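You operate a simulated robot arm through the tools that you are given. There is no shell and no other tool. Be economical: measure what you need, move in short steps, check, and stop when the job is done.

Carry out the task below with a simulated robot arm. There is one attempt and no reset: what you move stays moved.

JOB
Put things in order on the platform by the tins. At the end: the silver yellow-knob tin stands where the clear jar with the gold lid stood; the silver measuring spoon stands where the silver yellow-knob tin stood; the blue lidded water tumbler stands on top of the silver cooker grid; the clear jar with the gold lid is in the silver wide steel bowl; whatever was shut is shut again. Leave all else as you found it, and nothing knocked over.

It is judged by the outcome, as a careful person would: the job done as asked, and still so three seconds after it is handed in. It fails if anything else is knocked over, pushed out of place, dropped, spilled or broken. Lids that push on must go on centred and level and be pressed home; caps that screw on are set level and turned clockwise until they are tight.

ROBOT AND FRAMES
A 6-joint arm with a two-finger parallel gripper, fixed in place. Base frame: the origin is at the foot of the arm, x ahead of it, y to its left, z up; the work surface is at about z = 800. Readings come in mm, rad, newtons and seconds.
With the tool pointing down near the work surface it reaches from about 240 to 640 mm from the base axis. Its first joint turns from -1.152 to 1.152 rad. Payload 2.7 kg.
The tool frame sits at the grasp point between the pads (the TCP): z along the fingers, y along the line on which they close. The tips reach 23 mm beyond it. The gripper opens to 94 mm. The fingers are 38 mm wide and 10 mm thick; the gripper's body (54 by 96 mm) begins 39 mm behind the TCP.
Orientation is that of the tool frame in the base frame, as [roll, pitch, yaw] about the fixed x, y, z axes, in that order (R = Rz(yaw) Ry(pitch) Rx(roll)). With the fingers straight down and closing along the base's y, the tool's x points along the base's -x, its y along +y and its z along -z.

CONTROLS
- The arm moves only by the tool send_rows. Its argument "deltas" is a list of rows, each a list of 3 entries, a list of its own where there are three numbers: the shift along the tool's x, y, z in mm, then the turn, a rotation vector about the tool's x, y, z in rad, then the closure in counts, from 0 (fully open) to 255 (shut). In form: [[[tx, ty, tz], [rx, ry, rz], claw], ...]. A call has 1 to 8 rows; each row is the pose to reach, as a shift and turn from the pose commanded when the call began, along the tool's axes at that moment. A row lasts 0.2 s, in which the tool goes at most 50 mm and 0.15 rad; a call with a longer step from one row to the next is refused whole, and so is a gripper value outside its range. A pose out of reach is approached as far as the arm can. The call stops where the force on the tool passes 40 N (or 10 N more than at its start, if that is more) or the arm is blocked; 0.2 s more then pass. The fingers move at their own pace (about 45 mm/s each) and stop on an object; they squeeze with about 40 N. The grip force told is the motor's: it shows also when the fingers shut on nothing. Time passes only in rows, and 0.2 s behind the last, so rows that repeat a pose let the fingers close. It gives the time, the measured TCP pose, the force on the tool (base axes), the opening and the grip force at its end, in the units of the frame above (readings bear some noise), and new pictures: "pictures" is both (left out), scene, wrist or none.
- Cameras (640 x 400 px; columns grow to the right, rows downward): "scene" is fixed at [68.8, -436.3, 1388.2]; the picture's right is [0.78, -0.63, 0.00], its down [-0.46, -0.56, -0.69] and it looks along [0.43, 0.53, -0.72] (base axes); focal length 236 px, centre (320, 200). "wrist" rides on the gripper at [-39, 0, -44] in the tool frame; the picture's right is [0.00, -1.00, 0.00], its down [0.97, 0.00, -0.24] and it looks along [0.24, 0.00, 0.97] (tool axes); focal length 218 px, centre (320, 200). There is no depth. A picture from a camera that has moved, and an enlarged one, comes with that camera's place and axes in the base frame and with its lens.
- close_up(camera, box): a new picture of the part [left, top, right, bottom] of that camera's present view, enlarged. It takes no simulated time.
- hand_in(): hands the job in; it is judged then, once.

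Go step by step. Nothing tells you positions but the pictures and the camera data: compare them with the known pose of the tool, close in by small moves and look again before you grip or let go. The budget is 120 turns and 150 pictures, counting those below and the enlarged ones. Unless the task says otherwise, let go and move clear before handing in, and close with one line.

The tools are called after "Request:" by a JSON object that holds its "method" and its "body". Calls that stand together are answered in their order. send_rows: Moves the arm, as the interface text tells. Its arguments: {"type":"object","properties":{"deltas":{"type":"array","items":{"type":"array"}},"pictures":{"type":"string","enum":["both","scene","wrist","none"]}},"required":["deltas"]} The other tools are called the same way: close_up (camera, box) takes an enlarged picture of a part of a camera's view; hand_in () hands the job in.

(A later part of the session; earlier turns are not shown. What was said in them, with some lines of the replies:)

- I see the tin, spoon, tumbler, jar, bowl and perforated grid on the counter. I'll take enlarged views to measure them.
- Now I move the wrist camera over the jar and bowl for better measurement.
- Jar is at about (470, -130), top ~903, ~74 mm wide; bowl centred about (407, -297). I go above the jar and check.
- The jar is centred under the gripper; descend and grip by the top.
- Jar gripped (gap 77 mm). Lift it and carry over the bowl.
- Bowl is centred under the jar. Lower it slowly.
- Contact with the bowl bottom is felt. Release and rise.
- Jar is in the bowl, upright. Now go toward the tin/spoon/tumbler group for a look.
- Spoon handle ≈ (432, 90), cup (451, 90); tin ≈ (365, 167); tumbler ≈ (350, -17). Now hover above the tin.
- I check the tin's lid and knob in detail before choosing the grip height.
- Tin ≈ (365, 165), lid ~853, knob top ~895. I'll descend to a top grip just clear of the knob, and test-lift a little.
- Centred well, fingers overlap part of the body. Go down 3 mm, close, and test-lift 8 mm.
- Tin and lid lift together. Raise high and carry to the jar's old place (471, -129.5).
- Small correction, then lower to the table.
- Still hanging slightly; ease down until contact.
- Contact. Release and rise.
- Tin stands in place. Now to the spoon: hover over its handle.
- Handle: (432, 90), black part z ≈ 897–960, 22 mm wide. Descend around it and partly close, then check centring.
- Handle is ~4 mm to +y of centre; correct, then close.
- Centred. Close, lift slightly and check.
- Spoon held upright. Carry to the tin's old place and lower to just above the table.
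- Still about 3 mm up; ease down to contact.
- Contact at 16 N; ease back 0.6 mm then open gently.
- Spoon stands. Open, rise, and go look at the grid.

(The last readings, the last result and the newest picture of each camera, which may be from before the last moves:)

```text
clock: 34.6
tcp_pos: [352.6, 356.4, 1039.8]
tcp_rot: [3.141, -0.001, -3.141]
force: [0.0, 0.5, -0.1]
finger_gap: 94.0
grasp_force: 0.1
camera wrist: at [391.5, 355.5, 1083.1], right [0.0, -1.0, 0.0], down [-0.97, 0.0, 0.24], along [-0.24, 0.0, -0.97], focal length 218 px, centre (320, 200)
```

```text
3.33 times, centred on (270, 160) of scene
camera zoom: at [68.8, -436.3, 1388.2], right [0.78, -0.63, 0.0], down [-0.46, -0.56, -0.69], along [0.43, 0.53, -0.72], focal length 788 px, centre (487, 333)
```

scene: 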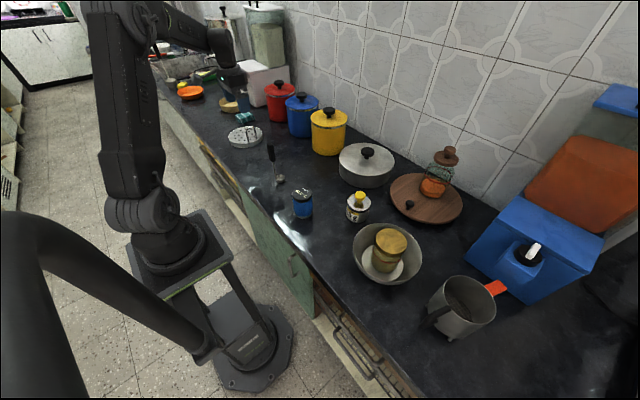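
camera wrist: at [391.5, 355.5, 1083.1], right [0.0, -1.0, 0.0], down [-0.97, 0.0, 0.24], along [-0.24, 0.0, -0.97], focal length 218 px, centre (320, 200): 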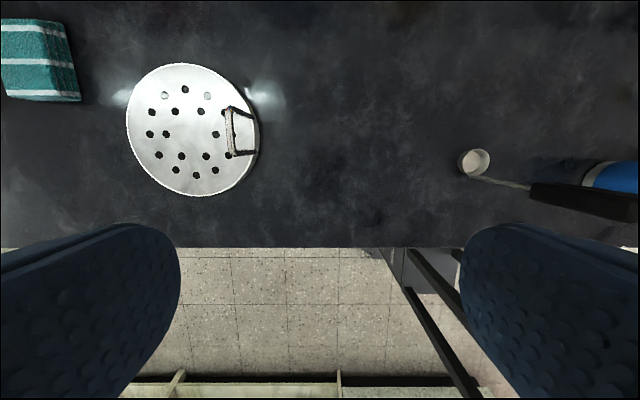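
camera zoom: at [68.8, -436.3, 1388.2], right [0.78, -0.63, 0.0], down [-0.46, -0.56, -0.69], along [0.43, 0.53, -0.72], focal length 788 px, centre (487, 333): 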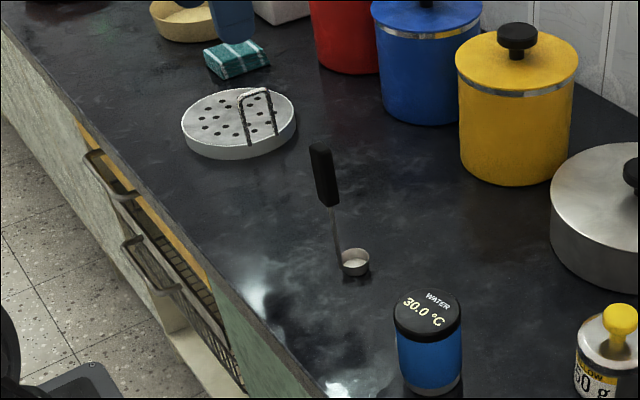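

Grid centre ≈ (410, 503), top ≈ 820, with the wire handle at y ≈ 428–440 (up to z ≈ 880). I'll take the tumbler with the fingers closing along x so they clear that handle; moving there while turning +90°.

Request:
{"method": "send_rows", "body": {"deltas": [[[0, -46, 0], [0, 0, -0.14], 0], [[0, -92, 0], [0, 0, -0.28], 0], [[0, -138, 0], [0, 0, -0.42], 0], [[0, -184, 0], [0, 0, -0.56], 0], [[0, -230, 0], [0, 0, -0.7], 0], [[0, -276, 0], [0, 0, -0.84], 0], [[0, -322, 0], [0, 0, -0.98], 0], [[0, -371, 0], [0, 0, -1.12], 0]], "pictures": "none"}}

Request:
{"method": "send_rows", "body": {"deltas": [[[0, 0, 0], [0, 0, -0.15], 0], [[0, 0, 15], [0, 0, -0.3], 0], [[0, 0, 30], [0, 0, -0.4508], 0], [[0, 0, 30], [0, 0, -0.4508], 0]], "pictures": "both"}}

Request:
{"method": "close_up", "body": {"camera": "scene", "box": [260, 150, 350, 240]}}

```text
clock: 36.4
tcp_pos: [354.8, -17.9, 1039.4]
tcp_rot: [-3.141, 0.0, -2.02]
force: [0.7, -1.0, -0.1]
finger_gap: 93.7
grasp_force: 0.1
```

```text
clock: 37.4
tcp_pos: [355.6, -15.7, 1007.6]
tcp_rot: [3.14, 0.002, -1.568]
force: [-0.9, -0.3, -0.2]
finger_gap: 93.9
grasp_force: 0.1
camera wrist: at [354.6, 23.4, 1050.3], right [1.0, 0.0, 0.0], down [0.0, -0.97, 0.24], along [0.0, -0.24, -0.97], focal length 218 px, centre (320, 200)
```

scene: 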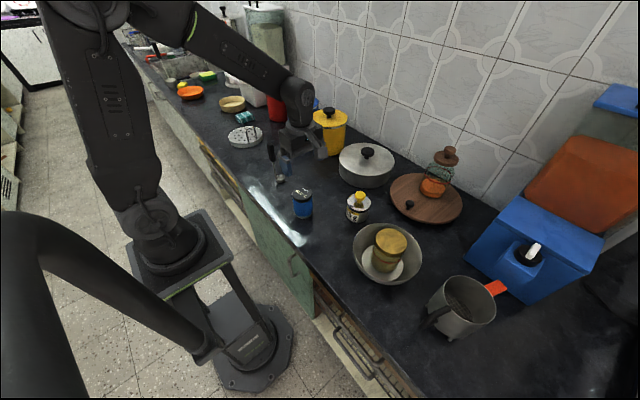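
wrist: 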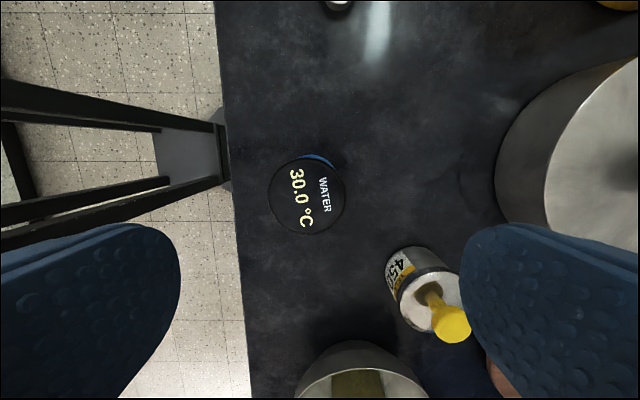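

```text
4.44 times, centred on (305, 195) of scene
camera zoom: at [68.8, -436.3, 1388.2], right [0.78, -0.63, 0.0], down [-0.46, -0.56, -0.69], along [0.43, 0.53, -0.72], focal length 1050 px, centre (387, 222)
```

zoom: 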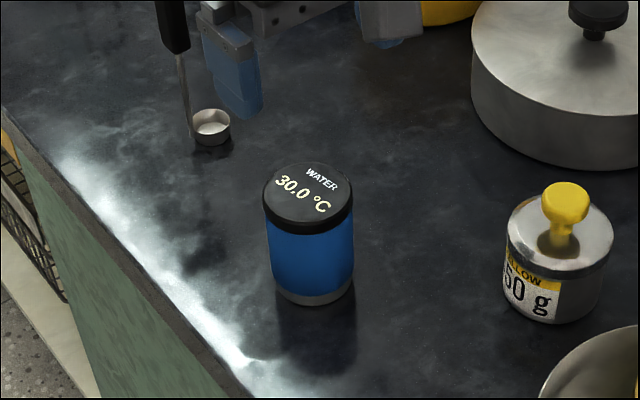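

Tumbler ≈ (345, -14), top ≈ 888, ~58 mm wide. Descend over it with a check stop.

Request:
{"method": "send_rows", "body": {"deltas": [[[-1, 10, 20], [0, 0, 0], 0], [[-1, 10, 60], [0, 0, 0], 0], [[-1, 10, 90], [0, 0, 0], 0], [[-1, 10, 90], [0, 0, 0], 0]], "pictures": "wrist"}}

```text
clock: 38.4
tcp_pos: [343.5, -14.7, 918.4]
tcp_rot: [3.141, 0.001, -1.571]
force: [-1.8, -0.2, 0.9]
finger_gap: 94.1
grasp_force: 0.0
camera wrist: at [342.6, 24.7, 961.9], right [1.0, 0.0, 0.0], down [0.0, -0.97, 0.24], along [0.0, -0.24, -0.97], focal length 218 px, centre (320, 200)
```

wrist: 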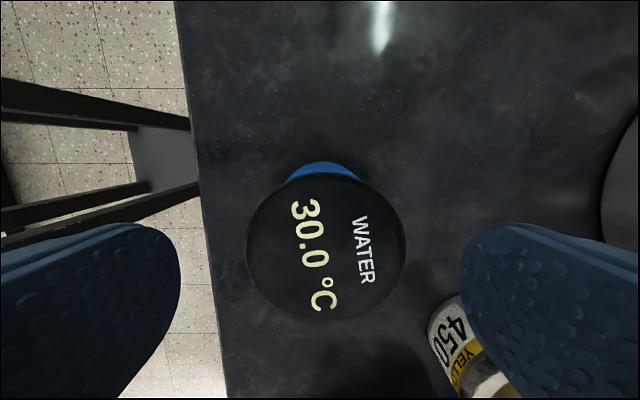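

Small correction, descend to z≈862 and grip.

Request:
{"method": "send_rows", "body": {"deltas": [[[-2, -2, 30], [0, 0, 0], 0], [[-2, -2, 50], [0, 0, 0], 0], [[-2, -2, 55], [0, 0, 0], 0], [[-2, -2, 55], [0, 0, 0], 255], [[-2, -2, 55], [0, 0, 0], 255], [[-2, -2, 55], [0, 0, 0], 255], [[-2, -2, 55], [0, 0, 0], 255]], "pictures": "wrist"}}

Request:
{"method": "close_up", "body": {"camera": "scene", "box": [260, 150, 350, 240]}}

```text
clock: 40.0
tcp_pos: [344.5, -13.9, 865.0]
tcp_rot: [-3.142, -0.001, -1.572]
force: [-0.6, 1.6, -0.4]
finger_gap: 58.9
grasp_force: 40.0
camera wrist: at [344.7, 25.0, 907.6], right [1.0, 0.0, 0.0], down [0.0, -0.97, 0.24], along [0.0, -0.24, -0.97], focal length 218 px, centre (320, 200)
```

wrist: 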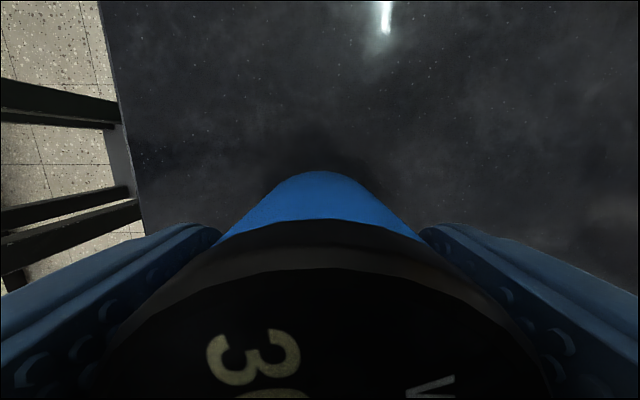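

```text
4.44 times, centred on (305, 195) of scene
camera zoom: at [68.8, -436.3, 1388.2], right [0.78, -0.63, 0.0], down [-0.46, -0.56, -0.69], along [0.43, 0.53, -0.72], focal length 1050 px, centre (387, 222)
```

zoom: 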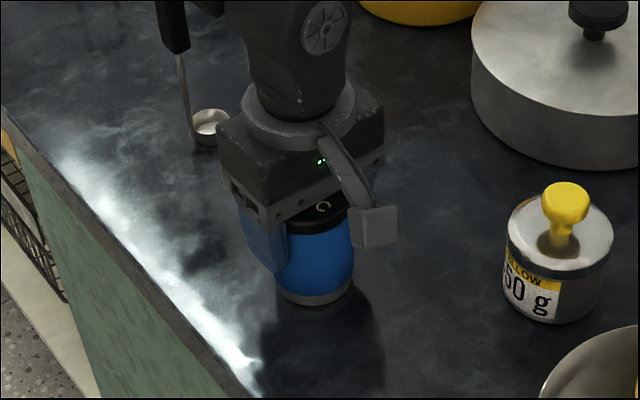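

Gripped (58.9 mm). Lift and check.

Request:
{"method": "send_rows", "body": {"deltas": [[[0, 0, -8], [0, 0, 0], 255], [[0, 0, -15], [0, 0, 0], 255], [[0, 0, -15], [0, 0, 0], 255]], "pictures": "none"}}

Request:
{"method": "close_up", "body": {"camera": "scene", "box": [260, 150, 350, 240]}}

```text
clock: 40.8
tcp_pos: [345.3, -13.3, 878.5]
tcp_rot: [-3.141, -0.001, -1.57]
force: [-0.2, 0.2, -1.8]
finger_gap: 58.7
grasp_force: 39.9
```

```text
4.44 times, centred on (305, 195) of scene
camera zoom: at [68.8, -436.3, 1388.2], right [0.78, -0.63, 0.0], down [-0.46, -0.56, -0.69], along [0.43, 0.53, -0.72], focal length 1050 px, centre (387, 222)
```

zoom: 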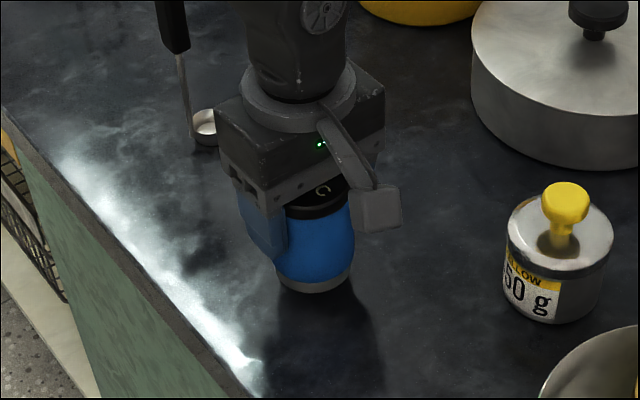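

Held together. Lift high, carry over the spoon toward the grid.

Request:
{"method": "send_rows", "body": {"deltas": [[[0, 0, -42], [0, 0, 0], 255], [[0, 0, -84], [0, 0, 0], 255], [[0, 0, -126], [0, 0, 0], 255], [[0, 0, -168], [0, 0, 0], 255], [[-42, 0, -168], [0, 0, 0], 255], [[-84, 0, -168], [0, 0, 0], 255], [[-126, 0, -168], [0, 0, 0], 255], [[-168, 0, -168], [0, 0, 0], 255]], "pictures": "none"}}

Request:
{"method": "send_rows", "body": {"deltas": [[[-42, 0, 0], [0, 0, 0], 255], [[-84, 0, 0], [0, 0, 0], 255], [[-126, -8, 0], [0, 0, 0], 255], [[-168, -16, 0], [0, 0, 0], 255], [[-210, -26, 0], [0, 0, 0], 255], [[-252, -36, 10], [0, 0, 0], 255], [[-294, -46, 30], [0, 0, 0], 255], [[-320, -53, 50], [0, 0, 0], 255]], "pictures": "both"}}

Request:
{"method": "close_up", "body": {"camera": "scene", "box": [200, 70, 300, 200]}}

```text
clock: 42.6
tcp_pos: [343.8, 154.5, 1046.2]
tcp_rot: [3.14, 0.0, -1.571]
force: [0.3, 0.9, -3.4]
finger_gap: 58.7
grasp_force: 39.8
```

```text
clock: 44.4
tcp_pos: [398.5, 475.7, 996.9]
tcp_rot: [3.14, -0.001, -1.572]
force: [-0.3, 0.4, -1.1]
finger_gap: 58.6
grasp_force: 40.3
camera wrist: at [398.2, 515.9, 1039.4], right [1.0, 0.0, 0.0], down [0.0, -0.97, 0.24], along [0.0, -0.24, -0.97], focal length 218 px, centre (320, 200)
```

scene: 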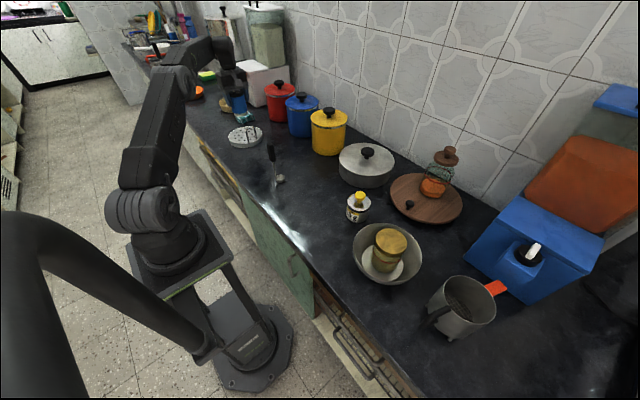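
wrist: 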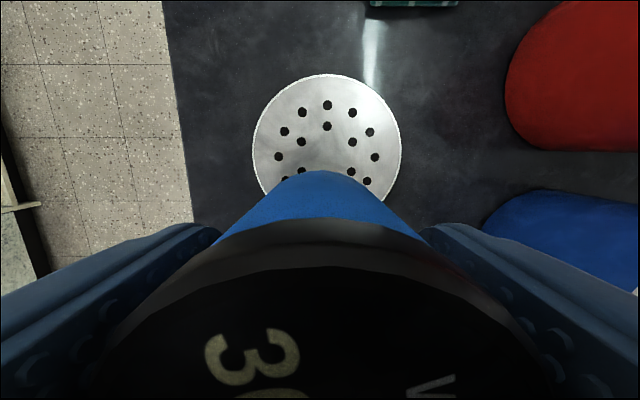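

```text
3.08 times, centred on (250, 135) of scene
camera zoom: at [68.8, -436.3, 1388.2], right [0.78, -0.63, 0.0], down [-0.46, -0.56, -0.69], along [0.43, 0.53, -0.72], focal length 727 px, centre (535, 400)
```

zoom: 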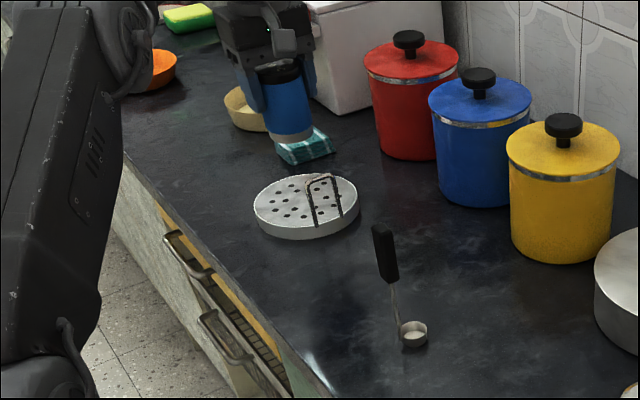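

Grid is in line; centre ≈ (406, 505). I move to (402, 492) and descend to near it.

Request:
{"method": "send_rows", "body": {"deltas": [[[-16, -3, 0], [0, 0, 0], 255], [[-16, -3, 40], [0, 0, 0], 255], [[-16, -3, 75], [0, 0, 0], 255], [[-16, -3, 98], [0, 0, 0], 255], [[-16, -3, 98], [0, 0, 0], 255]], "pictures": "wrist"}}

Request:
{"method": "close_up", "body": {"camera": "scene", "box": [210, 90, 280, 160]}}

```text
clock: 45.6
tcp_pos: [400.4, 490.1, 898.8]
tcp_rot: [3.141, 0.0, -1.571]
force: [-0.3, 0.0, -1.8]
finger_gap: 58.5
grasp_force: 40.0
camera wrist: at [400.1, 528.3, 942.0], right [1.0, 0.0, 0.0], down [0.0, -0.97, 0.24], along [0.0, -0.24, -0.97], focal length 218 px, centre (320, 200)
```

wrist: 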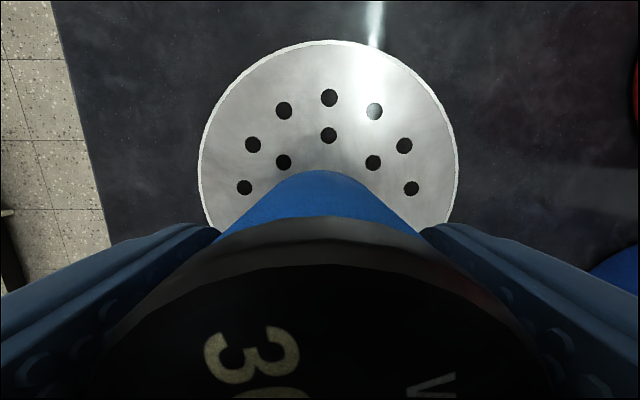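

```text
5.71 times, centred on (245, 125) of scene
camera zoom: at [68.8, -436.3, 1388.2], right [0.78, -0.63, 0.0], down [-0.46, -0.56, -0.69], along [0.43, 0.53, -0.72], focal length 1350 px, centre (749, 629)
```

zoom: 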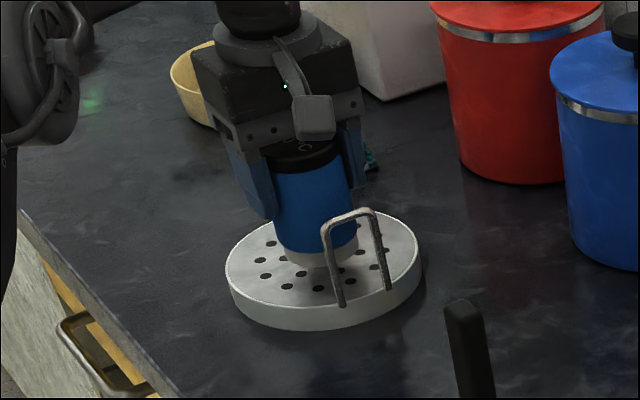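

Tumbler is over the grid, clear of the handle. Lower slowly to contact.

Request:
{"method": "send_rows", "body": {"deltas": [[[0, -3, 8], [0, 0, 0], 255], [[0, -3, 13], [0, 0, 0], 255], [[0, -3, 15], [0, 0, 0], 255], [[0, -3, 16], [0, 0, 0], 255], [[0, -3, 16], [0, 0, 0], 255]], "pictures": "none"}}

Request:
{"method": "close_up", "body": {"camera": "scene", "box": [210, 90, 280, 160]}}

```text
clock: 46.8
tcp_pos: [404.7, 490.5, 883.4]
tcp_rot: [-3.14, 0.003, -1.57]
force: [-1.4, -2.0, 7.7]
finger_gap: 58.6
grasp_force: 39.5
```

```text
5.71 times, centred on (245, 125) of scene
camera zoom: at [68.7, -436.4, 1388.1], right [0.78, -0.63, 0.0], down [-0.46, -0.56, -0.69], along [0.43, 0.54, -0.72], focal length 1350 px, centre (749, 629)
```

zoom: 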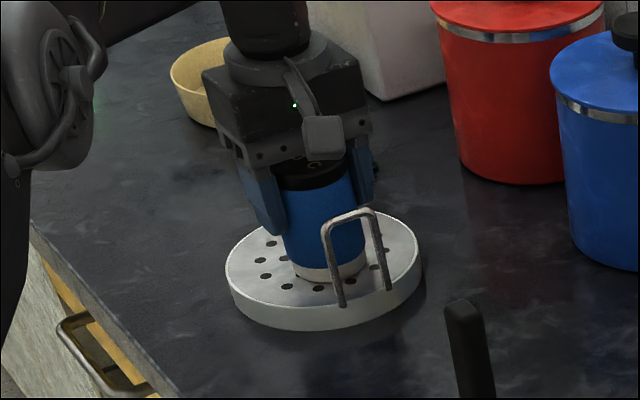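

Seated with light contact. Release and rise.

Request:
{"method": "send_rows", "body": {"deltas": [[[0, 0, -0.3], [0, 0, 0], 255], [[0, 0, -0.3], [0, 0, 0], 0], [[0, 0, -0.3], [0, 0, 0], 0], [[0, 0, -0.3], [0, 0, 0], 0], [[0, 0, -30], [0, 0, 0], 0], [[0, 0, -70], [0, 0, 0], 0], [[0, 0, -110], [0, 0, 0], 0], [[0, 0, -140], [0, 0, 0], 0]], "pictures": "both"}}

Request:
{"method": "close_up", "body": {"camera": "scene", "box": [210, 90, 310, 200]}}

Request:
{"method": "close_up", "body": {"camera": "scene", "box": [270, 130, 440, 300]}}

```text
clock: 48.6
tcp_pos: [399.8, 484.8, 1020.2]
tcp_rot: [-3.141, -0.001, -1.571]
force: [-0.5, 0.0, 0.2]
finger_gap: 94.2
grasp_force: 0.0
out of reach, approached as far as the arm can: row 8
camera wrist: at [398.9, 523.9, 1064.0], right [1.0, 0.0, 0.0], down [0.0, -0.97, 0.24], along [0.0, -0.24, -0.97], focal length 218 px, centre (320, 200)
```

scene: 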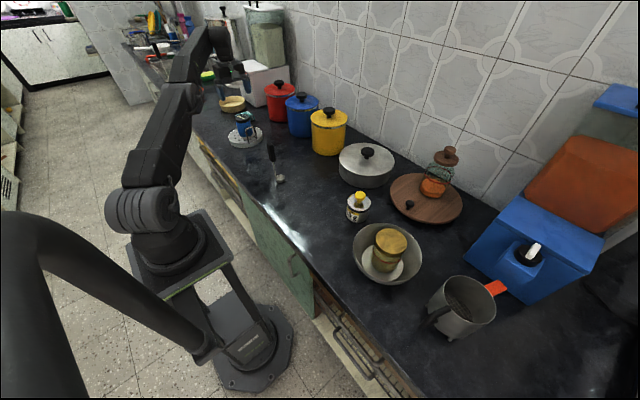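
wrist: 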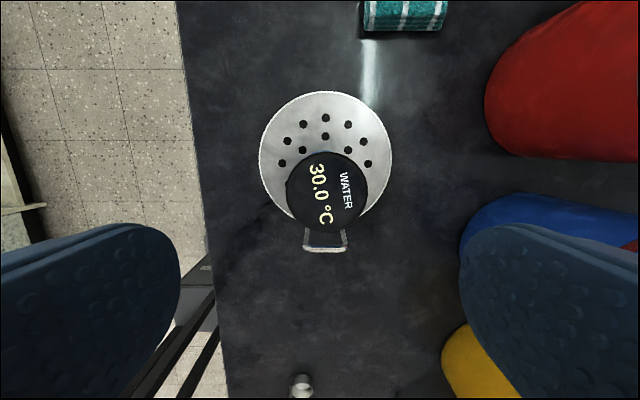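

```text
3.64 times, centred on (260, 145) of scene
camera zoom: at [68.8, -436.3, 1388.2], right [0.78, -0.63, 0.0], down [-0.46, -0.56, -0.69], along [0.43, 0.53, -0.72], focal length 859 px, centre (538, 400)
```

zoom: 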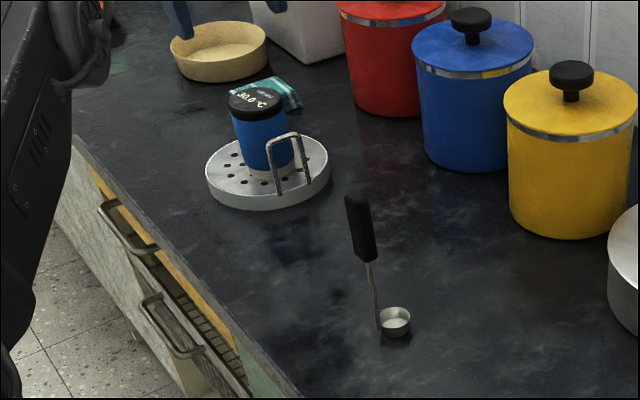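

```text
2.35 times, centred on (355, 215) of scene
camera zoom: at [68.8, -436.3, 1388.2], right [0.78, -0.63, 0.0], down [-0.46, -0.56, -0.69], along [0.43, 0.53, -0.72], focal length 556 px, centre (238, 165)
```

zoom: 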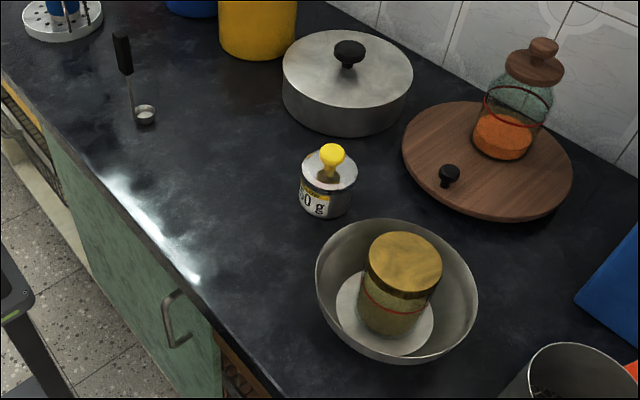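

Everything is where it was asked: tin in the jar's place, spoon in the tin's place, tumbler on the grid, jar in the bowl, and all lids still shut. The gripper is clear, so I hand in.

Request:
{"method": "hand_in", "body": {}}

```text
The job is handed in.
```

I finished the job and handed it in. The tin stands where the jar was, the spoon where the tin was, the tumbler on the grid and the jar in the bowl. All lids stayed on, and the last pictures show nothing else disturbed.
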